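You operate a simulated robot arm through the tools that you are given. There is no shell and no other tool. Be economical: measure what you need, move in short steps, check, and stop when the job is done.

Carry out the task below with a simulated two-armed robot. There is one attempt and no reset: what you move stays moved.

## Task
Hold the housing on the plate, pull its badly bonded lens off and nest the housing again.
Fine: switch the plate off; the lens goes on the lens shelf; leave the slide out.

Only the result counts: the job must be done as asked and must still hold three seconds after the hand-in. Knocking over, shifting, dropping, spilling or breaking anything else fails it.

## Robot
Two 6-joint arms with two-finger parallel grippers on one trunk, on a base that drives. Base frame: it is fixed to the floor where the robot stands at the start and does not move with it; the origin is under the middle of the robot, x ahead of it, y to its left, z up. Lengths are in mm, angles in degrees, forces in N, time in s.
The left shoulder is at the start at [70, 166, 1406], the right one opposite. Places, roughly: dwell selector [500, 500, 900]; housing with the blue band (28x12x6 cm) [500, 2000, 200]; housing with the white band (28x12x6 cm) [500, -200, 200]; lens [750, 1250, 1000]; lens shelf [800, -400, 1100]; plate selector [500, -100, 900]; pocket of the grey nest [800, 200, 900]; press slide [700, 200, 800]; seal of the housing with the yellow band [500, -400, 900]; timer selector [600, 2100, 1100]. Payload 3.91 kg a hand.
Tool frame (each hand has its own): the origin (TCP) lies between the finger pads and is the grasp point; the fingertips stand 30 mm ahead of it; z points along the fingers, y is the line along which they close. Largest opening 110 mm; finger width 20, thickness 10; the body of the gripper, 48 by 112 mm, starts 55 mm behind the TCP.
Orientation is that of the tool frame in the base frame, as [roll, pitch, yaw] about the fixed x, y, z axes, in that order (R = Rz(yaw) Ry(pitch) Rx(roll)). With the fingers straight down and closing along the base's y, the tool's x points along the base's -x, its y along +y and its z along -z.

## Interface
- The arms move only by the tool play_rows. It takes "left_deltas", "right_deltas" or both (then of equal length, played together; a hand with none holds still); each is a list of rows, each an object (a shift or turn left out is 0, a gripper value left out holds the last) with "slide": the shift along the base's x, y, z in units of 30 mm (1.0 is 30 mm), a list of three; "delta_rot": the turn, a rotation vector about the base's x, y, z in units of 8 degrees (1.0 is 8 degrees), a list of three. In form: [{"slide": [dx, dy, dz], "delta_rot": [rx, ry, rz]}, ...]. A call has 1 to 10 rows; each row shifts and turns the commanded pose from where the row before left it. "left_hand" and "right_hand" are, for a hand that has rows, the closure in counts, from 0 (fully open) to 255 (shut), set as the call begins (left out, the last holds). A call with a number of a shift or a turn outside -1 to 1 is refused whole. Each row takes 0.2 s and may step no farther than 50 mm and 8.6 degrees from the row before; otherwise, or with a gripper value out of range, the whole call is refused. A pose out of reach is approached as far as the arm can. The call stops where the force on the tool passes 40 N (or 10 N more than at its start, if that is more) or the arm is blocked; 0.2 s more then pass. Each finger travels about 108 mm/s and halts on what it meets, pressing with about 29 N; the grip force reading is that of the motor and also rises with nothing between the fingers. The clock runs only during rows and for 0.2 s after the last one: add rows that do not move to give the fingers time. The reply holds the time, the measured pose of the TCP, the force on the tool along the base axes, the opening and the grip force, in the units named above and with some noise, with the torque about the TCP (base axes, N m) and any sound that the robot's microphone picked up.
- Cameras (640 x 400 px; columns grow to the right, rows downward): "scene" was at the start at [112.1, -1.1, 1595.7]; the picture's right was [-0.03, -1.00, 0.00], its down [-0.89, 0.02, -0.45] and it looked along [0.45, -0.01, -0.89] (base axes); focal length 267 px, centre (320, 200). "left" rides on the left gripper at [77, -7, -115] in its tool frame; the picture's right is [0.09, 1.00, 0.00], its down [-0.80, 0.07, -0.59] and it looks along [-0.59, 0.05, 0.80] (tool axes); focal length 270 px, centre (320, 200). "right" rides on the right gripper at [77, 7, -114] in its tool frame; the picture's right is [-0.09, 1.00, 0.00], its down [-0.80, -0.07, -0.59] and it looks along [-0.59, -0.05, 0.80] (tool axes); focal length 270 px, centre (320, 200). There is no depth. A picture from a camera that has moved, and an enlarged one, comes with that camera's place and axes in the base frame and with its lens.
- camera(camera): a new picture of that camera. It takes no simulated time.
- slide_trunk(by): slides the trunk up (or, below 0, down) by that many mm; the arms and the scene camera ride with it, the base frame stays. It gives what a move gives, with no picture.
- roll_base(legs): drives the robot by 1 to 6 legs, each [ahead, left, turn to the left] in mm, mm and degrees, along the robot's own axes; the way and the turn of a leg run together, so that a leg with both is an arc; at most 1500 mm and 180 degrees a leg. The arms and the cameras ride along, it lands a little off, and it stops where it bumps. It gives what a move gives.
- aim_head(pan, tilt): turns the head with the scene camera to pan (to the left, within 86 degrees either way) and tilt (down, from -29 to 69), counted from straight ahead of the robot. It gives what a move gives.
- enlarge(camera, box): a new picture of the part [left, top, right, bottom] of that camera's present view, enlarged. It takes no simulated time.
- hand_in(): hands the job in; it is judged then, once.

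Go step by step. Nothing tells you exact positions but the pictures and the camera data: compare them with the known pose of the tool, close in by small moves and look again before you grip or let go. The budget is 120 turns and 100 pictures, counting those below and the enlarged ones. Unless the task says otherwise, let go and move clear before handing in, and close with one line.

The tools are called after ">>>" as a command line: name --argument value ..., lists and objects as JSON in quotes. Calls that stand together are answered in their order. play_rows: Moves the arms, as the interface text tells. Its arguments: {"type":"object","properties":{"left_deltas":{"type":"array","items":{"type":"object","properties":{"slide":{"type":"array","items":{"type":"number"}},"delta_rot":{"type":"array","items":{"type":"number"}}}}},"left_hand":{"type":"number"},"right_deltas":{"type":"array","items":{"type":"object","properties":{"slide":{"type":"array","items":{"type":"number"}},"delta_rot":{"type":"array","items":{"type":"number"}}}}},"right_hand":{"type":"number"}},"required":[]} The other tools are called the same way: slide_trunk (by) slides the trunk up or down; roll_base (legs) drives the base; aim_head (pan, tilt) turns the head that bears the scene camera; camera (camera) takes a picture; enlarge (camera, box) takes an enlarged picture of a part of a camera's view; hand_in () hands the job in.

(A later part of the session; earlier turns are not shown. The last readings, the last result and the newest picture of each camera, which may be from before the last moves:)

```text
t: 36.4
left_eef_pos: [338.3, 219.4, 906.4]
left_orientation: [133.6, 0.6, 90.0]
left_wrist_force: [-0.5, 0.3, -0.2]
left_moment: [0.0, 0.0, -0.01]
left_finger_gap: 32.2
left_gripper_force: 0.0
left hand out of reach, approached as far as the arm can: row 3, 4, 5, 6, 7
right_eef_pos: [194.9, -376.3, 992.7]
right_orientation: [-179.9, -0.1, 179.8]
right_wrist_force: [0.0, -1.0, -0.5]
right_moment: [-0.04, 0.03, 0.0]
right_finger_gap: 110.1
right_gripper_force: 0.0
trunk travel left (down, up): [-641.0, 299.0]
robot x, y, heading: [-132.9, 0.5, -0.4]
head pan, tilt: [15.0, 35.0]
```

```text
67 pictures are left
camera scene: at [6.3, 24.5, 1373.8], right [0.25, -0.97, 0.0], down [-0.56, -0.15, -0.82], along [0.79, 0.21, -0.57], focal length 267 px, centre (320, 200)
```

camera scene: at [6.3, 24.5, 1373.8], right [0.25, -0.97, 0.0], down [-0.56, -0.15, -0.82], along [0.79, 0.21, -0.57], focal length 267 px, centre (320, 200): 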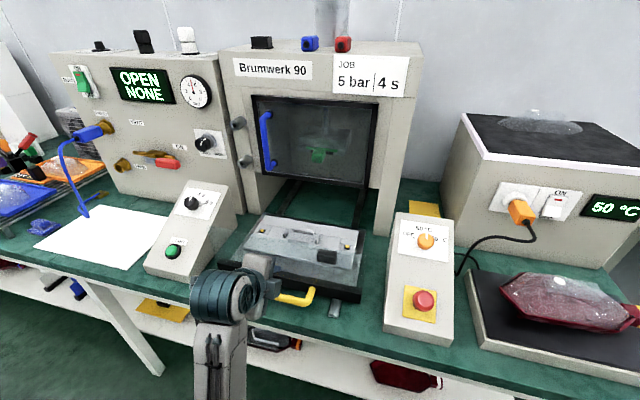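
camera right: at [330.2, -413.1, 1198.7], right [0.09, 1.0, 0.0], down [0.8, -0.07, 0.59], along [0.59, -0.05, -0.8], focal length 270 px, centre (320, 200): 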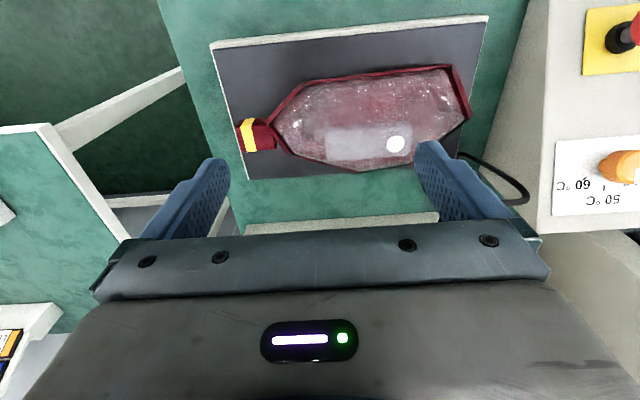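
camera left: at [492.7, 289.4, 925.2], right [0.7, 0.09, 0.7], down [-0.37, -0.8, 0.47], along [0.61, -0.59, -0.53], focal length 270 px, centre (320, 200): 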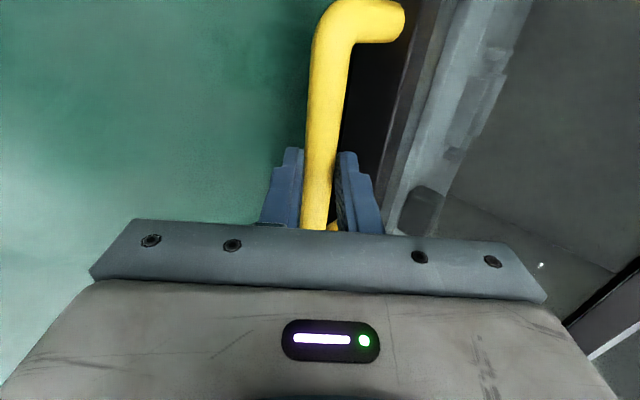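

>>> roll_base --legs '[[-130, 0, 0]]'

>>> play_rows --left_deltas '[{"slide": [0.3, 0, 0.5], "delta_rot": [0, 1, 0]}, {"slide": [0.3, 0, 0.5], "delta_rot": [0, 1, 0]}, {"slide": [0.3, 0, 0.5], "delta_rot": [0, 1, 0]}, {"slide": [0.3, 0, 0.5], "delta_rot": [0, 1, 0]}, {"slide": [0, 0, 0.5], "delta_rot": [0, 1, 0]}, {"delta_rot": [0, 0.8, 0]}, {}, {}, {}, {}]' --right_deltas '[{"slide": [1, 0, 0], "delta_rot": [0, 0, 1]}, {"slide": [1, 0, 0], "delta_rot": [0, 0, 1]}, {"slide": [0.5, 0, 0], "delta_rot": [0, 0, 1]}, {"delta_rot": [0, 0, 1]}, {"delta_rot": [0, 0, 1]}, {"delta_rot": [0, 0, 1]}, {"delta_rot": [0, 0, 1]}, {"delta_rot": [0, 0, 1]}, {"delta_rot": [0, 0, 1]}, {"delta_rot": [0, 0, 1]}]'

>>> play_rows --right_deltas '[{"delta_rot": [0, 0, 1]}, {"delta_rot": [0, 0, 0.25]}]'

>>> roll_base --legs '[[0, -440, 0]]'

>>> aim_head --pan 0 --tilt 45

>>> camera --camera "scene"

```text
t: 37.6
left_eef_pos: [206.3, 218.2, 904.4]
left_orientation: [133.7, 0.5, 89.9]
left_wrist_force: [-0.1, -0.1, 0.3]
left_moment: [-0.02, 0.01, 0.04]
left_finger_gap: 32.4
left_gripper_force: 0.1
right_eef_pos: [61.3, -378.4, 991.4]
right_orientation: [-180.0, 0.0, 179.6]
right_wrist_force: [0.6, -0.3, -0.5]
right_moment: [-0.01, 0.01, 0.02]
right_finger_gap: 109.8
right_gripper_force: 0.1
trunk travel left (down, up): [-641.0, 299.0]
robot x, y, heading: [-262.3, 1.7, -0.2]
head pan, tilt: [15.0, 35.0]
```

```text
t: 38.6
left_eef_pos: [248.2, 214.8, 832.8]
left_orientation: [160.5, -9.0, 92.6]
left_wrist_force: [0.6, -0.2, 0.3]
left_moment: [0.0, 0.05, 0.03]
left_finger_gap: 32.5
left_gripper_force: 0.1
left hand out of reach, approached as far as the arm can: row 2, 3, 4
right_eef_pos: [138.0, -376.3, 991.2]
right_orientation: [180.0, -0.1, -153.4]
right_wrist_force: [-0.1, 0.6, 0.1]
right_moment: [-0.03, -0.01, 0.0]
right_finger_gap: 110.1
right_gripper_force: 0.1
trunk travel left (down, up): [-641.0, 299.0]
robot x, y, heading: [-258.9, 1.9, -0.3]
head pan, tilt: [15.0, 35.0]
stopped in row 4 (left hand): the arm was blocked; the commanded pose is now the measured one
```

```text
t: 39.2
left_eef_pos: [247.5, 214.4, 834.5]
left_orientation: [160.3, -9.0, 92.6]
left_wrist_force: [-0.8, -0.4, 0.2]
left_moment: [0.01, -0.01, 0.04]
left_finger_gap: 32.6
left_gripper_force: 0.1
right_eef_pos: [136.3, -378.1, 992.5]
right_orientation: [180.0, 0.0, -143.6]
right_wrist_force: [0.6, 0.5, -0.9]
right_moment: [-0.03, -0.01, 0.02]
right_finger_gap: 110.3
right_gripper_force: 0.1
trunk travel left (down, up): [-641.0, 299.0]
robot x, y, heading: [-264.8, -2.0, -0.5]
head pan, tilt: [15.0, 35.0]
```

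```text
t: 41.8
left_eef_pos: [244.9, -227.7, 833.8]
left_orientation: [160.3, -9.2, 92.1]
left_wrist_force: [0.8, -0.5, 0.0]
left_moment: [-0.02, 0.0, -0.04]
left_finger_gap: 32.1
left_gripper_force: 0.1
right_eef_pos: [129.3, -819.6, 991.7]
right_orientation: [-180.0, 0.0, -144.1]
right_wrist_force: [-0.5, 0.5, -0.3]
right_moment: [-0.01, 0.01, -0.04]
right_finger_gap: 110.1
right_gripper_force: 0.1
trunk travel left (down, up): [-641.0, 299.0]
robot x, y, heading: [-264.8, -438.1, -1.1]
head pan, tilt: [15.0, 35.0]
```

```text
t: 42.6
left_eef_pos: [244.7, -229.3, 833.3]
left_orientation: [160.2, -9.2, 92.1]
left_wrist_force: [0.3, -0.2, -0.5]
left_moment: [-0.03, -0.02, 0.0]
left_finger_gap: 32.1
left_gripper_force: 0.0
right_eef_pos: [129.9, -818.9, 992.0]
right_orientation: [180.0, 0.0, -143.9]
right_wrist_force: [0.3, -0.5, 0.2]
right_moment: [0.0, 0.0, -0.02]
right_finger_gap: 110.1
right_gripper_force: 0.2
trunk travel left (down, up): [-641.0, 299.0]
robot x, y, heading: [-264.1, -438.6, -0.9]
head pan, tilt: [0.0, 45.0]
```

```text
66 pictures are left
camera scene: at [-134.4, -439.3, 1359.1], right [-0.01, -1.0, 0.0], down [-0.71, 0.01, -0.71], along [0.71, -0.01, -0.71], focal length 267 px, centre (320, 200)
```

scene: 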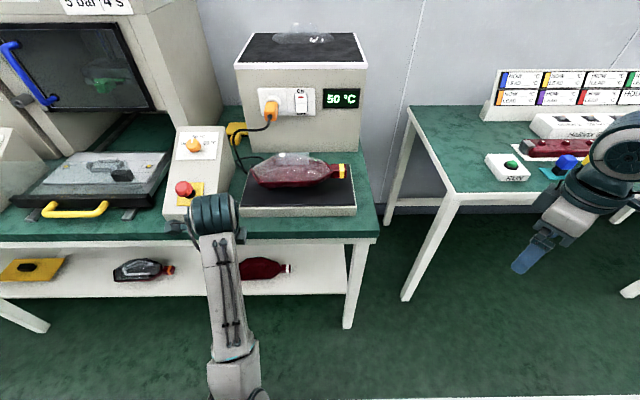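

Left hand got blocked by a joint; I straighten it now in freer space and finish turning the right hand.

>>> play_rows --left_deltas '[{"slide": [0, 0, 1], "delta_rot": [-0.41, 0.82, 0]}, {"slide": [0, 0, 1], "delta_rot": [-0.41, 0.82, 0]}, {"slide": [0, 0, 1], "delta_rot": [-0.41, 0.82, 0]}, {"slide": [0, 0, 1]}, {"slide": [0, 0, 1]}, {"slide": [0, 0, 0.7]}, {}]' --right_deltas '[{"slide": [0.7, 0, 0], "delta_rot": [0, 0, 1]}, {"slide": [0.7, 0, 0], "delta_rot": [0, 0, 1]}, {"slide": [0.7, 0, 0], "delta_rot": [0, 0, 1]}, {"delta_rot": [0, 0, 1]}, {"delta_rot": [0, 0, 1]}, {"delta_rot": [0, 0, 1]}, {"delta_rot": [0, 0, 0.75]}]'

```text
t: 43.2
left_eef_pos: [253.3, -230.9, 774.3]
left_orientation: [171.0, -12.8, 93.4]
left_wrist_force: [0.5, -0.6, 0.6]
left_moment: [-0.01, -0.02, 0.01]
left_finger_gap: 32.3
left_gripper_force: 0.3
left hand out of reach, approached as far as the arm can: row 1, 2, 3
right_eef_pos: [171.5, -818.3, 991.0]
right_orientation: [180.0, -0.1, -128.3]
right_wrist_force: [0.7, -0.8, 0.2]
right_moment: [0.0, 0.02, 0.03]
right_finger_gap: 110.0
right_gripper_force: 0.1
trunk travel left (down, up): [-641.0, 299.0]
robot x, y, heading: [-262.9, -436.9, -0.8]
head pan, tilt: [0.0, 45.0]
stopped in row 3 (left hand): the arm was blocked; the commanded pose is now the measured one
```

>>> play_rows --left_deltas '[{"slide": [0, 1, 0]}, {"slide": [0, 1, 0]}, {"slide": [0, 1, 0.3]}, {"slide": [0, 1, 0.3]}, {"slide": [0, 0.5, 0.5]}, {"slide": [0, 0, 0.5]}]' --right_deltas '[{"slide": [0.7, 0, 0], "delta_rot": [0, 0, 1]}, {"delta_rot": [0, 0, 1]}, {"delta_rot": [0, 0, 1]}, {"delta_rot": [0, 0, 1]}, {"delta_rot": [0, 0, 0.8]}, {}]'

>>> camera --camera "scene"

```text
t: 44.6
left_eef_pos: [270.4, -97.5, 762.8]
left_orientation: [170.7, -12.6, 93.2]
left_wrist_force: [0.4, 0.6, 0.0]
left_moment: [0.0, -0.01, 0.0]
left_finger_gap: 32.4
left_gripper_force: 0.1
left hand out of reach, approached as far as the arm can: row 1, 2, 3, 4, 5, 6
right_eef_pos: [190.7, -820.8, 991.8]
right_orientation: [-179.9, 0.0, -89.9]
right_wrist_force: [0.1, -0.7, 0.0]
right_moment: [0.01, 0.0, 0.0]
right_finger_gap: 109.8
right_gripper_force: 0.0
trunk travel left (down, up): [-641.0, 299.0]
robot x, y, heading: [-265.4, -437.6, -0.9]
head pan, tilt: [0.0, 45.0]
```

```text
65 pictures are left
camera scene: at [-133.8, -439.2, 1359.0], right [-0.01, -1.0, 0.0], down [-0.71, 0.01, -0.71], along [0.71, -0.01, -0.71], focal length 267 px, centre (320, 200)
```

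scene: 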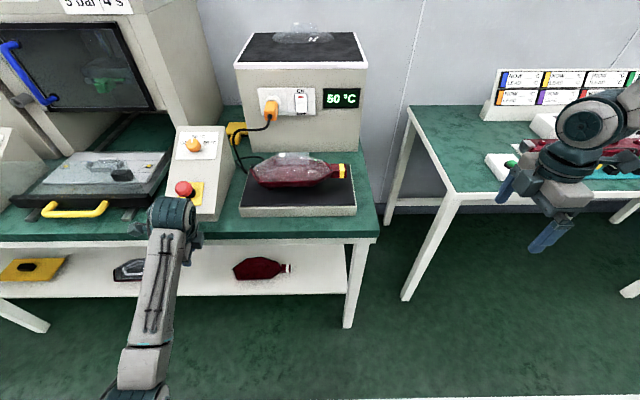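

>>> play_rows --left_deltas '[{"slide": [-1, 0, 0.3]}, {"slide": [-1, 0, 0.5]}, {"slide": [-1, 0, 1]}, {"slide": [-0.5, 0, 1]}, {"slide": [0, 0, 1]}, {"slide": [0, 0, 1]}, {"slide": [0, 0, 1]}, {"slide": [0, 0, 1]}]'

>>> play_rows --left_deltas '[{"delta_rot": [-0.4, 0.6, 0]}, {"delta_rot": [0, 0.5, 0]}, {}]'

```text
t: 46.4
left_eef_pos: [153.9, -10.5, 853.5]
left_orientation: [170.8, -12.5, 93.2]
left_wrist_force: [0.3, -0.8, 0.3]
left_moment: [0.04, 0.0, 0.01]
left_finger_gap: 32.0
left_gripper_force: 0.0
left hand out of reach, approached as far as the arm can: row 1, 2, 3, 4, 5, 6, 7, 8
right_eef_pos: [190.5, -818.9, 991.6]
right_orientation: [-179.9, -0.1, -90.0]
right_wrist_force: [-0.1, -0.4, 0.1]
right_moment: [-0.02, 0.02, 0.03]
right_finger_gap: 110.0
right_gripper_force: 0.1
trunk travel left (down, up): [-641.0, 299.0]
robot x, y, heading: [-268.1, -436.3, -0.7]
head pan, tilt: [0.0, 45.0]
```

```text
t: 47.2
left_eef_pos: [137.7, 8.2, 850.3]
left_orientation: [179.9, -9.5, 91.6]
left_wrist_force: [-0.6, -0.4, 1.1]
left_moment: [0.01, -0.04, 0.01]
left_finger_gap: 32.4
left_gripper_force: 0.1
left hand out of reach, approached as far as the arm can: row 1, 2
right_eef_pos: [190.2, -818.3, 991.6]
right_orientation: [180.0, 0.0, -89.8]
right_wrist_force: [-0.3, 0.1, 0.1]
right_moment: [0.05, 0.03, -0.01]
right_finger_gap: 110.2
right_gripper_force: 0.0
trunk travel left (down, up): [-641.0, 299.0]
robot x, y, heading: [-266.3, -437.1, -0.9]
head pan, tilt: [0.0, 45.0]
```

>>> play_rows --left_deltas '[{"delta_rot": [0, 0, 1]}, {"delta_rot": [0, 0, 1]}, {"delta_rot": [0, 0, 1]}, {"delta_rot": [0, 0, 1]}, {"delta_rot": [0, 0, 1]}, {"delta_rot": [0, 0, 1]}, {"slide": [0, -0.5, 0.7]}, {"slide": [0, -0.5, 0.7]}, {"slide": [0, -0.5, 0.7]}, {"slide": [0, -0.5, 0.7]}]'

>>> camera --camera "scene"

```text
t: 49.4
left_eef_pos: [90.9, -7.7, 929.5]
left_orientation: [-179.9, -9.6, 139.5]
left_wrist_force: [-0.1, -0.3, 0.3]
left_moment: [0.01, 0.01, 0.01]
left_finger_gap: 32.3
left_gripper_force: 0.0
left hand out of reach, approached as far as the arm can: row 1, 2, 3, 4, 7, 8, 9, 10
right_eef_pos: [190.5, -820.0, 991.5]
right_orientation: [179.9, 0.0, -89.9]
right_wrist_force: [-0.1, 0.3, -0.7]
right_moment: [0.02, 0.01, -0.02]
right_finger_gap: 109.8
right_gripper_force: 0.1
trunk travel left (down, up): [-641.0, 299.0]
robot x, y, heading: [-267.2, -436.6, -0.7]
head pan, tilt: [0.0, 45.0]
```

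```text
64 pictures are left
camera scene: at [-134.9, -439.7, 1359.0], right [-0.01, -1.0, 0.0], down [-0.71, 0.01, -0.71], along [0.71, -0.01, -0.71], focal length 267 px, centre (320, 200)
```

scene: 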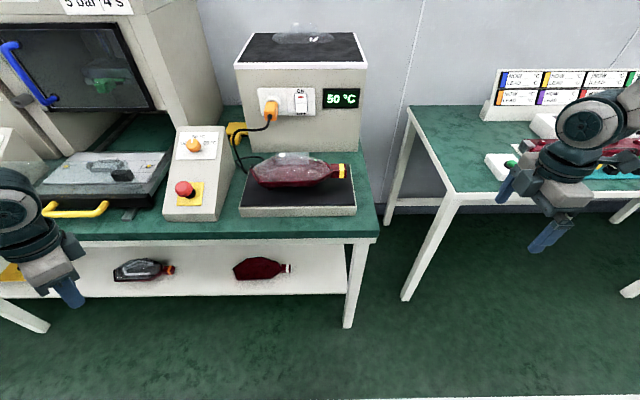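

The arm seems to have a minimum reach at that height; moving the left hand forward to mirror the right hand.

>>> play_rows --left_deltas '[{"slide": [1, 0, 0]}, {"slide": [1, 0, 0]}, {"slide": [1, 0, 0]}, {"slide": [0.5, 0, 0]}, {}]'

```text
t: 50.6
left_eef_pos: [130.2, 41.0, 920.7]
left_orientation: [180.0, -9.7, 139.5]
left_wrist_force: [0.2, -0.3, 0.9]
left_moment: [-0.03, -0.04, 0.0]
left_finger_gap: 32.4
left_gripper_force: 0.0
left hand out of reach, approached as far as the arm can: row 1, 2, 3, 4
right_eef_pos: [189.2, -819.3, 991.0]
right_orientation: [180.0, 0.1, -89.9]
right_wrist_force: [0.5, -0.3, -0.1]
right_moment: [-0.02, 0.0, -0.02]
right_finger_gap: 110.0
right_gripper_force: 0.0
trunk travel left (down, up): [-641.0, 299.0]
robot x, y, heading: [-266.9, -436.2, -0.6]
head pan, tilt: [0.0, 45.0]
```

>>> play_rows --left_deltas '[{"delta_rot": [-0.4, -0.47, 0]}, {"delta_rot": [-0.4, -0.47, 0]}, {"delta_rot": [0, 0, 1]}, {"delta_rot": [0, 0, 1]}, {"delta_rot": [0, 0, 1]}, {"delta_rot": [0, 0, 1]}, {"delta_rot": [0, 0, 1]}, {}]'

>>> camera --camera "left"

```text
t: 52.4
left_eef_pos: [132.3, 38.5, 920.5]
left_orientation: [-180.0, -4.7, 179.6]
left_wrist_force: [0.3, 0.1, -0.4]
left_moment: [-0.03, -0.02, 0.02]
left_finger_gap: 32.2
left_gripper_force: 0.1
left hand out of reach, approached as far as the arm can: row 2, 5
right_eef_pos: [190.9, -818.3, 991.6]
right_orientation: [-180.0, -0.1, -89.9]
right_wrist_force: [0.3, 0.2, -0.2]
right_moment: [-0.03, 0.0, 0.01]
right_finger_gap: 110.2
right_gripper_force: 0.0
trunk travel left (down, up): [-641.0, 299.0]
robot x, y, heading: [-265.9, -436.2, -0.9]
head pan, tilt: [0.0, 45.0]
```

```text
63 pictures are left
camera left: at [65.6, 32.9, 1039.9], right [-0.08, 1.0, 0.01], down [0.85, 0.07, 0.52], along [0.52, 0.05, -0.85], focal length 270 px, centre (320, 200)
```

left: 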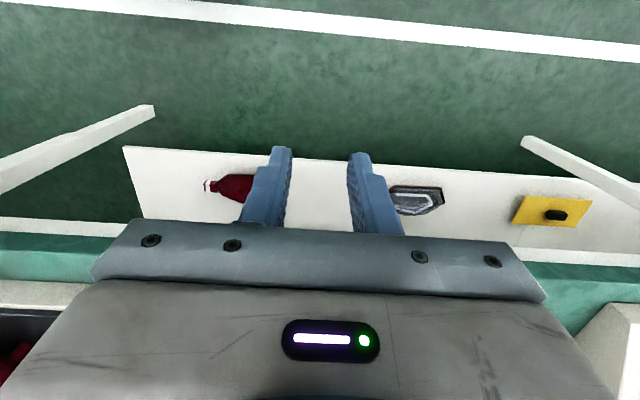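

>>> play_rows --left_deltas '[{"delta_rot": [0, -0.59, 0]}, {"slide": [0.7, 0, 0.5]}, {"slide": [0.7, 0, 0.5]}, {"slide": [0.6, 0, 0.5]}, {"slide": [0, -1, 0.5]}, {"slide": [0, -1, 0.4]}, {"slide": [0, -1, 0]}, {}]'

```text
t: 54.2
left_eef_pos: [200.9, -64.3, 998.4]
left_orientation: [180.0, -0.3, 179.6]
left_wrist_force: [0.3, 0.4, 0.0]
left_moment: [0.05, 0.03, -0.01]
left_finger_gap: 32.3
left_gripper_force: 0.0
left hand out of reach, approached as far as the arm can: row 1
right_eef_pos: [192.3, -818.5, 992.4]
right_orientation: [180.0, -0.1, -89.9]
right_wrist_force: [-1.2, 0.2, -0.3]
right_moment: [-0.05, -0.01, -0.02]
right_finger_gap: 110.1
right_gripper_force: 0.0
trunk travel left (down, up): [-641.0, 299.0]
robot x, y, heading: [-267.8, -438.2, -0.8]
head pan, tilt: [0.0, 45.0]
```

>>> play_rows --left_deltas '[{"delta_rot": [0, 0, -1]}, {"delta_rot": [0, 0, -1]}, {"delta_rot": [0, 0, -1]}, {"delta_rot": [0, 0, -1]}, {"delta_rot": [0, 0, -1]}, {"delta_rot": [0, 0, -1]}, {"delta_rot": [0, 0, -1]}, {"delta_rot": [0, 0, -1]}, {"delta_rot": [0, 0, -1]}, {"delta_rot": [0, 0, -1]}]'

>>> play_rows --left_deltas '[{"delta_rot": [0, 0, -1]}, {"delta_rot": [0, 0, -0.2]}, {"slide": [0, -1, 0.5]}, {"slide": [0, -1, 0.5]}, {"slide": [0, -1, 0.5]}, {"slide": [0, -1, 0.5]}, {"slide": [0, -1, 0]}, {"slide": [0, -1, 0]}, {}]' --left_hand 0 --right_deltas '[{}, {}, {"slide": [0, 1, 0.5]}, {"slide": [0, 1, 0.5]}, {"slide": [0, 1, 0.5]}, {"slide": [0, 1, 0.5]}, {"slide": [0, 1, 0]}, {"slide": [0, 1, 0]}, {"slide": [0, 1, 0]}]'

```text
t: 56.4
left_eef_pos: [199.6, -66.5, 998.8]
left_orientation: [-179.9, -0.2, 99.4]
left_wrist_force: [0.5, 0.6, -1.3]
left_moment: [0.01, -0.01, -0.01]
left_finger_gap: 32.4
left_gripper_force: 0.1
right_eef_pos: [192.0, -818.4, 992.1]
right_orientation: [-180.0, -0.1, -89.9]
right_wrist_force: [0.0, -1.3, -0.3]
right_moment: [0.02, -0.02, 0.02]
right_finger_gap: 109.8
right_gripper_force: 0.0
trunk travel left (down, up): [-641.0, 299.0]
robot x, y, heading: [-267.5, -442.9, -0.8]
head pan, tilt: [0.0, 45.0]
```

```text
t: 58.4
left_eef_pos: [126.3, -107.2, 1040.9]
left_orientation: [179.9, -0.2, 89.9]
left_wrist_force: [0.4, 0.0, -0.1]
left_moment: [0.0, 0.0, -0.02]
left_finger_gap: 110.1
left_gripper_force: 0.0
left hand out of reach, approached as far as the arm can: row 3, 4, 5, 6, 7, 8
right_eef_pos: [104.9, -772.8, 1031.2]
right_orientation: [-179.9, 0.0, -90.0]
right_wrist_force: [-0.3, -0.4, 0.4]
right_moment: [0.0, 0.01, 0.02]
right_finger_gap: 110.1
right_gripper_force: 0.1
right hand out of reach, approached as far as the arm can: row 3, 4, 5, 6, 7, 8, 9
trunk travel left (down, up): [-641.0, 299.0]
robot x, y, heading: [-264.5, -437.2, -0.9]
head pan, tilt: [0.0, 45.0]
```

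>>> play_rows --left_deltas '[{"slide": [0.5, 0, -1]}, {"slide": [0.5, 0, -1]}, {"slide": [0.5, 0, -1]}, {}, {}]' --right_deltas '[{"slide": [0.5, 0, -1]}, {"slide": [0.5, 0, -1]}, {"slide": [0.5, 0, -1]}, {}, {}]'

```text
t: 59.6
left_eef_pos: [168.0, -91.7, 951.5]
left_orientation: [179.9, -0.1, 89.9]
left_wrist_force: [0.2, -0.5, -0.2]
left_moment: [0.0, 0.0, 0.01]
left_finger_gap: 110.1
left_gripper_force: 0.0
left hand out of reach, approached as far as the arm can: row 1, 2, 3
right_eef_pos: [143.7, -788.5, 943.5]
right_orientation: [179.9, -0.1, -89.9]
right_wrist_force: [0.2, -1.4, 0.4]
right_moment: [0.0, 0.01, -0.04]
right_finger_gap: 110.1
right_gripper_force: 0.0
right hand out of reach, approached as far as the arm can: row 1, 2, 3
trunk travel left (down, up): [-641.0, 299.0]
robot x, y, heading: [-265.2, -441.0, -0.5]
head pan, tilt: [0.0, 45.0]
```

The limit looks geometric (hand too high relative to the shoulder). I raise the trunk by 160 and test the inward reach.

>>> slide_trunk --by 160

>>> play_rows --left_deltas '[{"slide": [0, 0, -1]}, {"slide": [0, 0, -1]}, {"slide": [0, 0, -1]}, {"slide": [0, 0, -1]}, {"slide": [0, 0, -1]}, {}]' --right_deltas '[{"slide": [0, 0, -1]}, {"slide": [0, 0, -1]}, {"slide": [0, 0, -1]}, {"slide": [0, 0, -1]}, {"slide": [0, 0, -1]}, {}]'

```text
t: 61.5
left_eef_pos: [167.9, -92.9, 1110.9]
left_orientation: [179.9, 0.0, 89.9]
left_wrist_force: [0.1, 0.4, 0.2]
left_moment: [0.0, -0.01, 0.01]
left_finger_gap: 110.1
left_gripper_force: 0.0
right_eef_pos: [142.8, -786.9, 1103.2]
right_orientation: [-180.0, 0.0, -89.9]
right_wrist_force: [-0.5, 0.0, -0.5]
right_moment: [0.01, -0.01, -0.02]
right_finger_gap: 110.0
right_gripper_force: 0.0
trunk travel left (down, up): [-801.0, 139.0]
robot x, y, heading: [-266.1, -436.8, -0.8]
head pan, tilt: [0.0, 45.0]
```

```text
t: 62.9
left_eef_pos: [160.6, -78.4, 964.2]
left_orientation: [179.8, 0.0, 89.9]
left_wrist_force: [-0.1, 0.5, -0.8]
left_moment: [0.02, -0.01, -0.02]
left_finger_gap: 109.7
left_gripper_force: 0.0
left hand out of reach, approached as far as the arm can: row 2, 3, 4, 5
right_eef_pos: [134.2, -800.5, 957.5]
right_orientation: [-179.8, 0.1, -89.9]
right_wrist_force: [1.2, 0.5, 0.6]
right_moment: [0.02, 0.0, 0.0]
right_finger_gap: 110.3
right_gripper_force: 0.0
right hand out of reach, approached as far as the arm can: row 2, 4, 5
trunk travel left (down, up): [-801.0, 139.0]
robot x, y, heading: [-266.3, -441.5, -0.5]
head pan, tilt: [0.0, 45.0]
```

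>>> play_rows --right_deltas '[{"delta_rot": [0, 0, -1]}, {"delta_rot": [0, 0, -1]}, {"delta_rot": [0, 0, -1]}, {"delta_rot": [0, 0, -1]}, {"delta_rot": [0, 0, -1]}, {"delta_rot": [0, 0, -1]}, {"delta_rot": [0, 0, -1]}, {"delta_rot": [0, 0, -1]}, {"delta_rot": [0, 0, -1]}, {"delta_rot": [0, 0, -1]}]'

```text
t: 65.1
left_eef_pos: [160.7, -78.8, 964.2]
left_orientation: [179.9, 0.1, 89.9]
left_wrist_force: [-0.6, -0.3, 0.3]
left_moment: [0.01, 0.02, 0.02]
left_finger_gap: 110.2
left_gripper_force: 0.1
right_eef_pos: [135.9, -802.2, 956.5]
right_orientation: [179.9, 0.1, -170.1]
right_wrist_force: [-0.1, -0.8, -0.4]
right_moment: [0.04, -0.01, 0.0]
right_finger_gap: 110.0
right_gripper_force: 0.1
trunk travel left (down, up): [-801.0, 139.0]
robot x, y, heading: [-264.8, -438.4, -0.6]
head pan, tilt: [0.0, 45.0]
```

>>> play_rows --right_deltas '[{"slide": [0.5, 1, 0]}, {"slide": [0.5, 1, 0]}, {"slide": [0.5, 1, 0]}, {"slide": [0.5, 1, 0]}, {}]'

```text
t: 66.3
left_eef_pos: [161.0, -78.5, 965.0]
left_orientation: [180.0, 0.2, 89.9]
left_wrist_force: [-0.2, 0.2, 0.1]
left_moment: [0.02, 0.02, -0.01]
left_finger_gap: 110.3
left_gripper_force: 0.1
right_eef_pos: [134.7, -796.6, 984.5]
right_orientation: [-179.9, 0.0, -169.8]
right_wrist_force: [-0.7, -0.6, 0.2]
right_moment: [-0.01, -0.02, 0.03]
right_finger_gap: 109.9
right_gripper_force: 0.1
right hand out of reach, approached as far as the arm can: row 1, 2, 3, 4
trunk travel left (down, up): [-801.0, 139.0]
robot x, y, heading: [-264.5, -439.8, -0.8]
head pan, tilt: [0.0, 45.0]
```

>>> slide_trunk --by 100

>>> play_rows --left_deltas '[{"slide": [0, 0, -1]}, {"slide": [0, 0, -1]}, {"slide": [0, 0, -1]}, {"slide": [0, 0, -1]}, {"slide": [-1, 0, 0]}, {"slide": [-1, -1, 0]}, {"slide": [0, -1, 0]}, {"slide": [0, -1, 0]}, {}]' --right_deltas '[{"slide": [0, 0, -1]}, {"slide": [0, 0, -1]}, {"slide": [0, 0, -1]}, {"slide": [0, 0, -1]}, {"slide": [-1, 0, 0]}, {"slide": [-1, 1, 0]}, {"slide": [0, 1, 0]}, {"slide": [0, 1, 0]}, {}]'

```text
t: 67.6
left_eef_pos: [161.6, -79.1, 1064.5]
left_orientation: [179.9, 0.1, 89.9]
left_wrist_force: [-0.7, -0.3, 0.2]
left_moment: [-0.01, -0.01, -0.04]
left_finger_gap: 110.0
left_gripper_force: 0.0
right_eef_pos: [134.1, -795.8, 1083.5]
right_orientation: [-180.0, 0.1, -169.9]
right_wrist_force: [-0.4, -0.4, 0.4]
right_moment: [-0.01, -0.02, -0.02]
right_finger_gap: 110.0
right_gripper_force: 0.1
trunk travel left (down, up): [-901.0, 39.0]
robot x, y, heading: [-264.3, -440.2, -0.8]
head pan, tilt: [0.0, 45.0]
```

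```text
t: 69.6
left_eef_pos: [75.3, -99.2, 1000.0]
left_orientation: [179.8, 0.3, 89.9]
left_wrist_force: [-0.1, 0.0, 0.1]
left_moment: [0.01, -0.02, 0.0]
left_finger_gap: 110.0
left_gripper_force: 0.1
left hand out of reach, approached as far as the arm can: row 1, 2, 3, 4, 6, 7, 8
right_eef_pos: [48.4, -777.3, 1007.4]
right_orientation: [179.9, 0.0, -169.9]
right_wrist_force: [0.1, 0.6, 0.0]
right_moment: [0.04, 0.01, -0.02]
right_finger_gap: 110.2
right_gripper_force: 0.1
right hand out of reach, approached as far as the arm can: row 1, 2, 3, 4, 6, 7, 8
trunk travel left (down, up): [-901.0, 39.0]
robot x, y, heading: [-262.6, -435.4, -0.7]
head pan, tilt: [0.0, 45.0]
```

>>> play_rows --left_deltas '[{"slide": [0, 0, -1]}, {"slide": [0, 0, -1]}, {"slide": [0, 0, -1]}, {"slide": [0, 0, -1]}, {"slide": [0, 0, -1]}, {"slide": [0, 0, -1]}, {}]' --right_deltas '[{"slide": [0, 0, -1]}, {"slide": [0, 0, -1]}, {"slide": [0, 0, -1]}, {"slide": [0, 0, -1]}, {"slide": [0, 0, -1]}, {"slide": [0, 0, -1]}, {}]'

```text
t: 71.2
left_eef_pos: [110.1, -83.3, 990.2]
left_orientation: [179.9, 0.1, 90.0]
left_wrist_force: [-0.4, -0.5, -0.3]
left_moment: [-0.01, -0.03, -0.02]
left_finger_gap: 110.0
left_gripper_force: 0.1
left hand out of reach, approached as far as the arm can: row 1, 2, 3, 4, 5, 6
right_eef_pos: [89.3, -798.7, 992.1]
right_orientation: [179.9, 0.0, -169.9]
right_wrist_force: [0.3, 0.4, -0.5]
right_moment: [0.02, -0.02, 0.03]
right_finger_gap: 109.6
right_gripper_force: 0.0
right hand out of reach, approached as far as the arm can: row 1, 2, 3, 4, 5, 6
trunk travel left (down, up): [-901.0, 39.0]
robot x, y, heading: [-267.5, -440.9, -0.7]
head pan, tilt: [0.0, 45.0]
```

>>> aim_head --pan 45 --tilt 55

>>> camera --camera "scene"

```text
t: 72.3
left_eef_pos: [109.0, -82.9, 989.6]
left_orientation: [179.9, 0.0, 89.9]
left_wrist_force: [-0.7, -0.6, 0.0]
left_moment: [0.01, 0.03, 0.0]
left_finger_gap: 109.9
left_gripper_force: 0.1
right_eef_pos: [88.6, -798.7, 992.0]
right_orientation: [-180.0, 0.1, -169.9]
right_wrist_force: [0.0, -0.3, -0.1]
right_moment: [0.0, 0.01, 0.02]
right_finger_gap: 110.1
right_gripper_force: 0.0
trunk travel left (down, up): [-901.0, 39.0]
robot x, y, heading: [-265.6, -438.5, -1.2]
head pan, tilt: [45.0, 55.0]
```

```text
62 pictures are left
camera scene: at [-163.7, -387.7, 1605.6], right [0.7, -0.72, 0.0], down [-0.59, -0.57, -0.57], along [0.41, 0.4, -0.82], focal length 267 px, centre (320, 200)
```

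scene: 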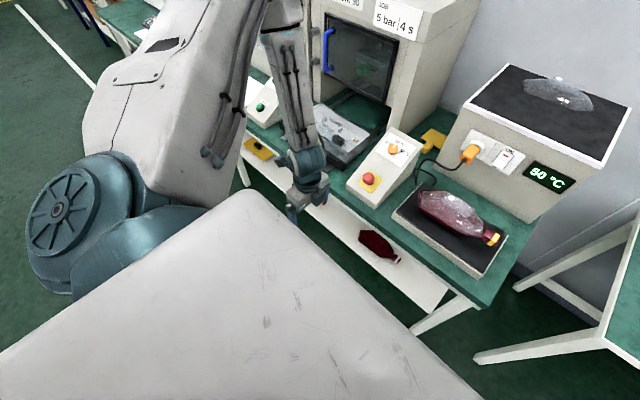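

The elbow sits high and forward; the wrist can't pass the straight line with the forearm. I enter the inner branch: tilt the fingers forward, bring the hands close to the body, then untilt.

>>> play_rows --left_deltas '[{"delta_rot": [0, -1, 0]}, {"delta_rot": [0, -1, 0]}, {"delta_rot": [0, -1, 0]}, {"delta_rot": [0, -1, 0]}, {"delta_rot": [0, -1, 0]}, {"delta_rot": [0, -1, 0]}, {}]' --right_deltas '[{"delta_rot": [0, -1, 0]}, {"delta_rot": [0, -1, 0]}, {"delta_rot": [0, -1, 0]}, {"delta_rot": [0, -1, 0]}, {"delta_rot": [0, -1, 0]}, {"delta_rot": [0, -1, 0]}, {}]'

>>> play_rows --left_deltas '[{"slide": [-0.7, -0.7, 0]}, {"slide": [-0.7, -0.7, 0]}, {"slide": [-0.7, -0.7, 0]}, {"slide": [-0.7, -0.7, 0]}, {"slide": [0, -0.7, 0]}, {}]' --right_deltas '[{"slide": [-0.7, 0.7, 0]}, {"slide": [-0.7, 0.7, 0]}, {"slide": [-0.7, 0.7, 0]}, {"slide": [-0.7, 0.7, 0]}, {"slide": [0, 0.7, 0]}, {}]'

```text
t: 73.9
left_eef_pos: [114.1, -47.7, 1041.8]
left_orientation: [131.9, 0.0, 89.9]
left_wrist_force: [-0.1, 0.0, 0.7]
left_moment: [-0.02, 0.03, 0.0]
left_finger_gap: 110.1
left_gripper_force: 0.0
left hand out of reach, approached as far as the arm can: row 1, 2, 3, 4, 5, 6
right_eef_pos: [91.4, -831.9, 1042.5]
right_orientation: [-169.0, 47.1, -165.0]
right_wrist_force: [-0.4, 0.1, -0.4]
right_moment: [-0.01, -0.01, 0.0]
right_finger_gap: 110.0
right_gripper_force: 0.1
right hand out of reach, approached as far as the arm can: row 1, 2, 3, 4, 5, 6
trunk travel left (down, up): [-901.0, 39.0]
robot x, y, heading: [-264.9, -436.9, -0.6]
head pan, tilt: [45.0, 55.0]
```

```text
t: 75.3
left_eef_pos: [55.3, -68.7, 1049.9]
left_orientation: [132.1, 0.2, 89.8]
left_wrist_force: [-0.2, -0.4, -0.9]
left_moment: [-0.03, 0.0, 0.04]
left_finger_gap: 109.8
left_gripper_force: 0.1
left hand out of reach, approached as far as the arm can: row 1, 2, 3, 4, 5
right_eef_pos: [27.1, -777.3, 1029.5]
right_orientation: [-169.1, 47.0, -165.2]
right_wrist_force: [0.2, -0.5, 0.9]
right_moment: [0.01, 0.04, 0.0]
right_finger_gap: 110.0
right_gripper_force: 0.1
right hand out of reach, approached as far as the arm can: row 1, 2, 3, 4, 5
trunk travel left (down, up): [-901.0, 39.0]
robot x, y, heading: [-268.2, -432.5, -0.7]
head pan, tilt: [45.0, 55.0]
```

Next idea: approach tail and tab with tools leaning inward from each arm's own side (fingers still closing along x). I untilt and test this.

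>>> play_rows --left_deltas '[{"slide": [0.7, 0, 0], "delta_rot": [0, 1, 0]}, {"slide": [0.7, 0, 0], "delta_rot": [0, 1, 0]}, {"slide": [0.7, 0, 0], "delta_rot": [0, 1, 0]}, {"slide": [0.7, 0, 0], "delta_rot": [0, 1, 0]}, {"delta_rot": [0, 1, 0]}, {"delta_rot": [0, 1, 0]}, {}]' --right_deltas '[{"slide": [0.7, 0, 0], "delta_rot": [0, 1, 0]}, {"slide": [0.7, 0, 0], "delta_rot": [0, 1, 0]}, {"slide": [0.7, 0, 0], "delta_rot": [0, 1, 0]}, {"slide": [0.7, 0, 0], "delta_rot": [0, 1, 0]}, {"delta_rot": [0, 1, 0]}, {"delta_rot": [0, 1, 0]}, {}]'

>>> play_rows --left_deltas '[{"delta_rot": [-1, 0, 0]}, {"delta_rot": [-1, 0, 0]}, {"delta_rot": [-1, 0, 0]}, {"delta_rot": [-1, 0, 0]}, {"delta_rot": [-1, 0, 0]}, {"delta_rot": [-0.6, 0, 0]}, {}, {}, {}, {}]' --right_deltas '[{"delta_rot": [0, 0, 1]}, {"delta_rot": [0, 0, 1]}, {"delta_rot": [0, 0, 1]}, {"delta_rot": [0, 0, 1]}, {"delta_rot": [0, 0, 1]}, {"delta_rot": [0, 0, 1]}, {"delta_rot": [0, 0, 1]}, {"delta_rot": [0, 0, 1]}, {"delta_rot": [0, 0, 1]}, {"delta_rot": [0, 0, 1]}]'

```text
t: 76.9
left_eef_pos: [136.5, -69.3, 1054.2]
left_orientation: [179.9, 0.1, 89.9]
left_wrist_force: [0.1, -0.4, -0.5]
left_moment: [-0.01, 0.0, 0.02]
left_finger_gap: 110.0
left_gripper_force: 0.0
right_eef_pos: [99.7, -799.3, 1019.6]
right_orientation: [179.6, 0.2, -170.0]
right_wrist_force: [-0.2, 0.2, -0.5]
right_moment: [0.0, 0.02, 0.02]
right_finger_gap: 109.9
right_gripper_force: 0.2
right hand out of reach, approached as far as the arm can: row 6
trunk travel left (down, up): [-901.0, 39.0]
robot x, y, heading: [-266.8, -437.3, -0.6]
head pan, tilt: [45.0, 55.0]
```

```text
t: 79.1
left_eef_pos: [126.2, -62.4, 1061.3]
left_orientation: [179.8, 44.9, 89.9]
left_wrist_force: [0.0, -0.6, 0.2]
left_moment: [0.01, 0.03, -0.01]
left_finger_gap: 110.0
left_gripper_force: 0.1
left hand out of reach, approached as far as the arm can: row 5, 6
right_eef_pos: [100.1, -800.4, 1018.5]
right_orientation: [-179.9, 0.3, -89.7]
right_wrist_force: [0.5, -0.6, -0.8]
right_moment: [-0.03, -0.02, 0.02]
right_finger_gap: 110.3
right_gripper_force: 0.0
trunk travel left (down, up): [-901.0, 39.0]
robot x, y, heading: [-268.4, -437.5, -0.6]
head pan, tilt: [45.0, 55.0]
```

>>> play_rows --left_deltas '[{}, {}, {}, {"slide": [0, -1, 0]}, {"slide": [0, -1, 0]}, {"slide": [0, -1, 0]}, {"slide": [0, -1, -0.5]}, {"slide": [0, -1, -0.5]}, {"slide": [0, -1, -0.5]}, {}]' --right_deltas '[{"delta_rot": [1, 0, 0]}, {"delta_rot": [1, 0, 0]}, {"delta_rot": [1, 0, 0]}, {"delta_rot": [1, 0, 0]}, {"delta_rot": [1, 0, 0]}, {"delta_rot": [0.6, 0, 0]}, {}, {}, {}, {}]'

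```text
t: 81.3
left_eef_pos: [65.5, -168.4, 1082.9]
left_orientation: [179.8, 45.0, 89.9]
left_wrist_force: [-0.5, -0.7, 0.3]
left_moment: [0.0, 0.02, 0.04]
left_finger_gap: 110.1
left_gripper_force: 0.1
left hand out of reach, approached as far as the arm can: row 4, 5, 6, 7, 8, 9
right_eef_pos: [100.2, -797.4, 1018.4]
right_orientation: [179.9, 44.8, -89.8]
right_wrist_force: [0.0, 0.7, 1.0]
right_moment: [0.05, 0.03, 0.02]
right_finger_gap: 109.8
right_gripper_force: 0.1
trunk travel left (down, up): [-901.0, 39.0]
robot x, y, heading: [-267.7, -439.9, -1.0]
head pan, tilt: [45.0, 55.0]
```

I now understand the branches: from a raised, forward-tilted pose the arm can swing inward (as it did for the handle) and then be lowered and untilted. Doing this with both arms.

>>> play_rows --left_deltas '[{"slide": [0.5, 0.5, 0.4], "delta_rot": [1, 0, 0]}, {"slide": [0.5, 0.5, 0.4], "delta_rot": [1, 0, 0]}, {"slide": [0.5, 0.5, 0.4], "delta_rot": [1, 0, 0]}, {"slide": [0.5, 0.5, 0.4], "delta_rot": [1, 0, 0]}, {"slide": [0.5, 0.5, 0.5], "delta_rot": [1, 0, 0]}, {"slide": [0.5, 0.7, 0.5], "delta_rot": [0.6, 0, 0]}, {}]' --right_deltas '[{"slide": [0.3, 0, 0.7], "delta_rot": [-1, 0, 0]}, {"slide": [0.3, 0, 0.7], "delta_rot": [-1, 0, 0]}, {"slide": [0.3, 0, 0.8], "delta_rot": [-1, 0, 0]}, {"slide": [0.3, 0, 0.8], "delta_rot": [-1, 0, 0]}, {"slide": [0.3, 0, 0.8], "delta_rot": [-1, 0, 0]}, {"slide": [0.3, 0, 0.8], "delta_rot": [-0.6, 0, 0]}, {}]'

>>> play_rows --left_deltas '[{"delta_rot": [0, -1, 0]}, {"delta_rot": [0, -1, 0]}, {"delta_rot": [0, -1, 0]}, {"delta_rot": [0, -1, 0]}, {"delta_rot": [0, -1, 0]}, {"delta_rot": [0, -0.6, 0]}, {}]' --right_deltas '[{"delta_rot": [0, -1, 0]}, {"delta_rot": [0, -1, 0]}, {"delta_rot": [0, -1, 0]}, {"delta_rot": [0, -1, 0]}, {"delta_rot": [0, -1, 0]}, {"delta_rot": [0, -0.6, 0]}, {}]'

>>> play_rows --left_deltas '[{"slide": [0.5, -1, 0.1]}, {"slide": [0.5, -1, 0.1]}, {"slide": [0.5, -1, 0.1]}, {"slide": [0.5, -1, 0.1]}, {"slide": [0.5, -1, 0]}, {}]' --right_deltas '[{"slide": [0.5, 1, 0.1]}, {"slide": [0.5, 1, 0.1]}, {"slide": [0.5, 1, 0.1]}, {"slide": [0.5, 1, 0.1]}, {"slide": [0.5, 1, 0]}, {}]'

```text
t: 82.9
left_eef_pos: [156.6, -69.8, 1159.5]
left_orientation: [180.0, 0.1, 90.0]
left_wrist_force: [0.9, -0.2, -0.1]
left_moment: [-0.01, 0.01, 0.01]
left_finger_gap: 110.1
left_gripper_force: 0.1
right_eef_pos: [116.0, -842.5, 1146.2]
right_orientation: [-179.9, 0.1, -90.0]
right_wrist_force: [-0.3, -0.2, -0.3]
right_moment: [-0.01, 0.04, 0.02]
right_finger_gap: 110.1
right_gripper_force: 0.1
right hand out of reach, approached as far as the arm can: row 5, 6
trunk travel left (down, up): [-901.0, 39.0]
robot x, y, heading: [-263.1, -437.2, -0.8]
head pan, tilt: [45.0, 55.0]
```

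```text
t: 84.5
left_eef_pos: [164.0, -71.9, 1152.8]
left_orientation: [135.1, 0.0, 89.8]
left_wrist_force: [0.5, 0.3, 0.0]
left_moment: [0.01, 0.0, -0.03]
left_finger_gap: 110.2
left_gripper_force: 0.0
left hand out of reach, approached as far as the arm can: row 5, 6
right_eef_pos: [142.1, -810.2, 1131.9]
right_orientation: [-135.2, 0.0, -89.9]
right_wrist_force: [0.1, -0.3, 0.8]
right_moment: [0.01, 0.02, -0.01]
right_finger_gap: 110.0
right_gripper_force: 0.1
right hand out of reach, approached as far as the arm can: row 2, 3, 4, 5, 6
trunk travel left (down, up): [-901.0, 39.0]
robot x, y, heading: [-265.2, -436.3, -0.9]
head pan, tilt: [45.0, 55.0]
```

```text
t: 85.9
left_eef_pos: [206.8, -131.4, 1179.3]
left_orientation: [135.1, -0.2, 89.8]
left_wrist_force: [-0.1, 0.3, 0.2]
left_moment: [0.02, -0.05, 0.03]
left_finger_gap: 109.8
left_gripper_force: 0.1
left hand out of reach, approached as far as the arm can: row 3, 4, 5
right_eef_pos: [218.0, -663.7, 1143.6]
right_orientation: [-135.3, 0.1, -89.9]
right_wrist_force: [0.7, -0.2, 0.4]
right_moment: [0.03, -0.04, 0.02]
right_finger_gap: 109.9
right_gripper_force: 0.0
trunk travel left (down, up): [-901.0, 39.0]
robot x, y, heading: [-263.7, -436.7, -0.9]
head pan, tilt: [45.0, 55.0]
```

>>> play_rows --left_deltas '[{"slide": [-0.6, 0.7, 0], "delta_rot": [0, 1, 0]}, {"slide": [-0.6, 0.7, 0], "delta_rot": [0, 1, 0]}, {"slide": [-0.6, 0.7, 0], "delta_rot": [0, 1, 0]}, {"slide": [-0.6, 0.7, 0], "delta_rot": [0, 1, 0]}, {"slide": [-0.6, 0.7, 0], "delta_rot": [0, 1, 0]}, {"slide": [-0.6, 0.7, 0], "delta_rot": [0, 0.6, 0]}, {}]' --right_deltas '[{"slide": [0, 0, -1]}, {"slide": [0, 0, -1]}, {"slide": [0, 0, -1]}, {"slide": [0, 0, -1]}, {"slide": [0, 0, -1]}, {"slide": [0, 0, -1]}, {}]'

>>> play_rows --left_deltas '[{"slide": [-0.3, 0.7, 0.3]}, {"slide": [-0.3, 0.7, 0.3]}, {"delta_rot": [0, -1, 0]}, {"delta_rot": [0, -1, 0]}, {"delta_rot": [0, -1, 0]}, {"delta_rot": [0, -1, 0]}, {"delta_rot": [0, -1, 0]}, {"delta_rot": [0, -0.6, 0]}]' --right_deltas '[{"delta_rot": [0, 1, 0]}, {"delta_rot": [0, 1, 0]}, {"delta_rot": [0, 1, 0]}, {"delta_rot": [0, 1, 0]}, {"delta_rot": [0, 1, 0]}, {"delta_rot": [0, 0.6, 0]}, {}, {}]'

```text
t: 87.5
left_eef_pos: [116.8, -40.4, 1175.5]
left_orientation: [179.6, -0.1, 89.9]
left_wrist_force: [-0.2, -1.4, -0.1]
left_moment: [0.0, 0.02, 0.02]
left_finger_gap: 109.9
left_gripper_force: 0.0
left hand out of reach, approached as far as the arm can: row 5, 6
right_eef_pos: [216.5, -665.2, 962.6]
right_orientation: [-135.3, 0.2, -89.9]
right_wrist_force: [-0.1, -0.3, 0.1]
right_moment: [-0.01, 0.04, 0.07]
right_finger_gap: 110.0
right_gripper_force: 0.1
trunk travel left (down, up): [-901.0, 39.0]
robot x, y, heading: [-265.1, -437.6, -0.9]
head pan, tilt: [45.0, 55.0]
```

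```text
t: 89.3
left_eef_pos: [168.4, -70.7, 1161.5]
left_orientation: [134.9, 0.2, 89.8]
left_wrist_force: [-0.3, 0.9, -0.1]
left_moment: [-0.03, -0.01, -0.03]
left_finger_gap: 110.2
left_gripper_force: 0.0
left hand out of reach, approached as far as the arm can: row 1, 2, 3, 4, 5, 6, 7, 8
right_eef_pos: [219.6, -653.8, 953.1]
right_orientation: [-179.6, -0.2, -89.9]
right_wrist_force: [0.4, 0.9, 0.5]
right_moment: [-0.02, -0.01, 0.01]
right_finger_gap: 110.0
right_gripper_force: 0.0
right hand out of reach, approached as far as the arm can: row 6
trunk travel left (down, up): [-901.0, 39.0]
robot x, y, heading: [-266.4, -437.3, -1.2]
head pan, tilt: [45.0, 55.0]
```

The right hand is in the inner working branch with the tool down. Now the left likewise.

>>> play_rows --left_deltas '[{"slide": [0.5, -1, -0.3]}, {"slide": [0.5, -1, -0.3]}, {"slide": [0.5, -1, -0.3]}, {"slide": [0.5, -1, -0.3]}, {"slide": [0.5, -1, -0.3]}, {"slide": [0, -1, -0.3]}, {}]' --right_deltas '[{"slide": [-1, 0, 0]}, {"slide": [-1, 0, 0]}, {"slide": [0, 1, 0]}, {"slide": [0, 1, 0]}, {}, {}, {}]'

```text
t: 91.1
left_eef_pos: [197.8, -124.3, 1132.2]
left_orientation: [135.0, 0.1, 89.7]
left_wrist_force: [0.3, -0.6, 0.4]
left_moment: [0.01, 0.02, 0.03]
left_finger_gap: 110.1
left_gripper_force: 0.0
left hand out of reach, approached as far as the arm can: row 2, 3, 4, 5, 6
right_eef_pos: [161.7, -625.5, 939.7]
right_orientation: [-179.9, -3.4, -90.0]
right_wrist_force: [0.5, -0.7, 0.4]
right_moment: [0.03, -0.05, 0.05]
right_finger_gap: 110.1
right_gripper_force: 0.0
right hand out of reach, approached as far as the arm can: row 1
trunk travel left (down, up): [-901.0, 39.0]
robot x, y, heading: [-268.5, -439.0, -0.8]
head pan, tilt: [45.0, 55.0]
stopped in row 7 (right hand): the arm was blocked; the commanded pose is now the measured one
```

>>> play_rows --left_deltas '[{"slide": [-0.5, 0.3, -0.4], "delta_rot": [0, 1, 0]}, {"slide": [-0.5, 0.3, -0.4], "delta_rot": [0, 1, 0]}, {"slide": [-0.5, 0.3, -0.4], "delta_rot": [0, 1, 0]}, {"slide": [-0.5, 0.3, -0.4], "delta_rot": [0, 1, 0]}, {"slide": [-0.5, 0.3, -0.4], "delta_rot": [0, 1, 0]}, {"slide": [-0.5, 0, -0.4], "delta_rot": [0, 0.6, 0]}, {}]'

>>> play_rows --left_deltas '[{"delta_rot": [-1, 0, 0]}, {"delta_rot": [-1, 0, 0]}, {"delta_rot": [-1, 0, 0]}, {"delta_rot": [-1, 0, 0]}, {"delta_rot": [-1, 0, 0]}, {"slide": [0, 0, -0.6], "delta_rot": [-0.6, 0, 0]}, {}]'

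>>> play_rows --left_deltas '[{"slide": [0.3, 0, 0.7], "delta_rot": [1, 0, 0]}, {"slide": [0.3, 0, 0.7], "delta_rot": [1, 0, 0]}, {"slide": [0.3, 0, 0.8], "delta_rot": [1, 0, 0]}, {"slide": [0.3, 0, 0.8], "delta_rot": [1, 0, 0]}, {"slide": [0.3, 0, 0.8], "delta_rot": [1, 0, 0]}, {"slide": [0.3, 0, 0.8], "delta_rot": [0.6, 0, 0]}, {}]'

>>> play_rows --left_deltas '[{"delta_rot": [0, -1, 0]}, {"delta_rot": [0, -1, 0]}, {"delta_rot": [0, -1, 0]}, {"delta_rot": [0, -1, 0]}, {"delta_rot": [0, -1, 0]}, {"delta_rot": [0, -0.6, 0]}, {}]'

>>> play_rows --left_deltas '[{"slide": [0.5, -1, 0.1]}, {"slide": [0.5, -1, 0.1]}, {"slide": [0.5, -1, 0.1]}, {"slide": [0.5, -1, 0.1]}, {"slide": [0.5, -1, 0]}, {}]'

```text
t: 92.7
left_eef_pos: [107.7, -78.9, 1060.2]
left_orientation: [180.0, 0.3, 90.0]
left_wrist_force: [0.0, 0.4, -0.3]
left_moment: [0.05, 0.01, -0.01]
left_finger_gap: 109.8
left_gripper_force: 0.1
right_eef_pos: [161.9, -623.6, 941.5]
right_orientation: [-179.9, -3.5, -89.9]
right_wrist_force: [-0.1, 0.8, -1.1]
right_moment: [-0.05, 0.02, 0.02]
right_finger_gap: 109.9
right_gripper_force: 0.1
trunk travel left (down, up): [-901.0, 39.0]
robot x, y, heading: [-263.9, -438.6, -1.1]
head pan, tilt: [45.0, 55.0]
```

```text
t: 94.3
left_eef_pos: [102.9, -77.3, 1046.3]
left_orientation: [179.7, 45.1, 89.9]
left_wrist_force: [-0.3, -0.1, 0.5]
left_moment: [-0.02, -0.01, -0.02]
left_finger_gap: 109.8
left_gripper_force: 0.0
left hand out of reach, approached as far as the arm can: row 6
right_eef_pos: [161.3, -624.3, 940.7]
right_orientation: [-180.0, -3.6, -89.9]
right_wrist_force: [0.7, 0.1, -0.2]
right_moment: [0.0, 0.01, 0.0]
right_finger_gap: 110.2
right_gripper_force: 0.1
trunk travel left (down, up): [-901.0, 39.0]
robot x, y, heading: [-268.1, -438.7, -0.7]
head pan, tilt: [45.0, 55.0]
```

```text
t: 95.9
left_eef_pos: [159.0, -73.9, 1184.9]
left_orientation: [179.8, 0.3, 89.9]
left_wrist_force: [0.6, 0.4, 0.4]
left_moment: [-0.02, 0.03, -0.02]
left_finger_gap: 110.0
left_gripper_force: 0.0
right_eef_pos: [162.1, -624.1, 941.8]
right_orientation: [-179.9, -3.5, -89.9]
right_wrist_force: [0.4, 0.3, -0.3]
right_moment: [-0.02, 0.01, -0.03]
right_finger_gap: 110.1
right_gripper_force: 0.1
trunk travel left (down, up): [-901.0, 39.0]
robot x, y, heading: [-270.4, -438.5, -1.0]
head pan, tilt: [45.0, 55.0]
```

```text
t: 97.5
left_eef_pos: [176.4, -76.1, 1176.4]
left_orientation: [135.0, 0.1, 89.7]
left_wrist_force: [-0.1, -0.2, 0.6]
left_moment: [0.0, -0.02, 0.01]
left_finger_gap: 110.1
left_gripper_force: 0.1
left hand out of reach, approached as far as the arm can: row 5, 6
right_eef_pos: [161.5, -626.6, 941.0]
right_orientation: [179.9, -3.4, -89.9]
right_wrist_force: [0.3, -0.2, -0.2]
right_moment: [0.01, 0.01, -0.02]
right_finger_gap: 110.1
right_gripper_force: 0.0
trunk travel left (down, up): [-901.0, 39.0]
robot x, y, heading: [-264.4, -432.4, -0.7]
head pan, tilt: [45.0, 55.0]
```

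```text
t: 98.9
left_eef_pos: [217.4, -129.1, 1200.6]
left_orientation: [135.1, 0.0, 89.8]
left_wrist_force: [-0.1, -0.2, 0.4]
left_moment: [0.04, 0.01, 0.03]
left_finger_gap: 109.9
left_gripper_force: 0.1
left hand out of reach, approached as far as the arm can: row 2, 3, 4, 5
right_eef_pos: [161.1, -625.6, 941.7]
right_orientation: [-179.9, -3.4, -90.0]
right_wrist_force: [-0.8, 0.7, -0.4]
right_moment: [0.01, 0.02, 0.0]
right_finger_gap: 110.0
right_gripper_force: 0.1
trunk travel left (down, up): [-901.0, 39.0]
robot x, y, heading: [-266.9, -436.9, -0.7]
head pan, tilt: [45.0, 55.0]
```

>>> camera --camera "scene"

>>> aim_head --pan -45 --tilt 55

>>> camera --camera "scene"

```text
61 pictures are left
camera scene: at [-164.5, -388.9, 1605.7], right [0.7, -0.72, 0.0], down [-0.59, -0.57, -0.57], along [0.41, 0.4, -0.82], focal length 267 px, centre (320, 200)
```

scene: 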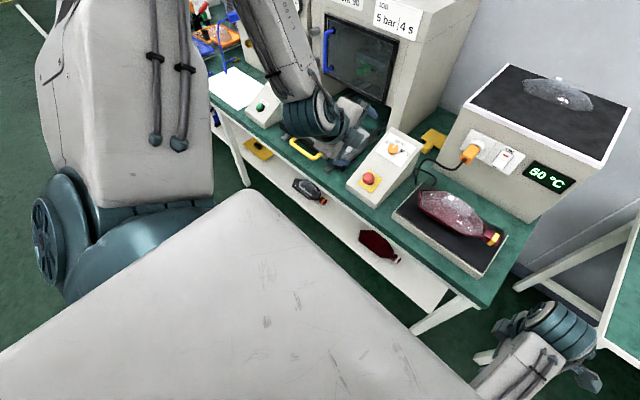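

```text
t: 100.6
left_eef_pos: [217.2, -127.1, 1199.9]
left_orientation: [135.0, 0.2, 89.9]
left_wrist_force: [-0.1, -0.4, 0.6]
left_moment: [0.0, 0.02, -0.04]
left_finger_gap: 110.1
left_gripper_force: 0.0
right_eef_pos: [160.7, -624.1, 941.2]
right_orientation: [-179.9, -3.5, -89.9]
right_wrist_force: [1.0, 0.6, 0.6]
right_moment: [0.01, 0.01, 0.01]
right_finger_gap: 109.9
right_gripper_force: 0.0
trunk travel left (down, up): [-901.0, 39.0]
robot x, y, heading: [-265.7, -437.3, -0.7]
head pan, tilt: [-45.0, 55.0]
```

```text
60 pictures are left
camera scene: at [-165.1, -489.3, 1605.6], right [-0.72, -0.7, 0.0], down [-0.57, 0.59, -0.57], along [0.4, -0.41, -0.82], focal length 267 px, centre (320, 200)
```

scene: 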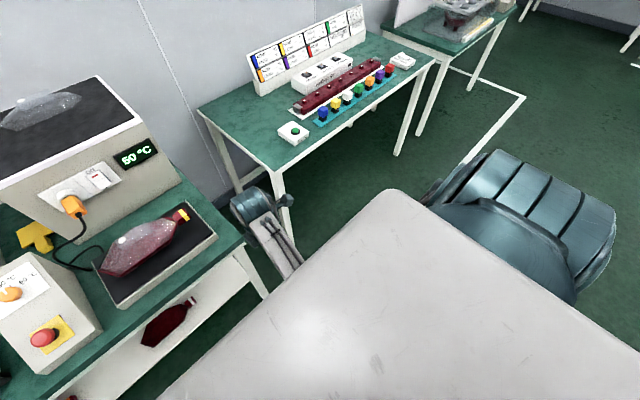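

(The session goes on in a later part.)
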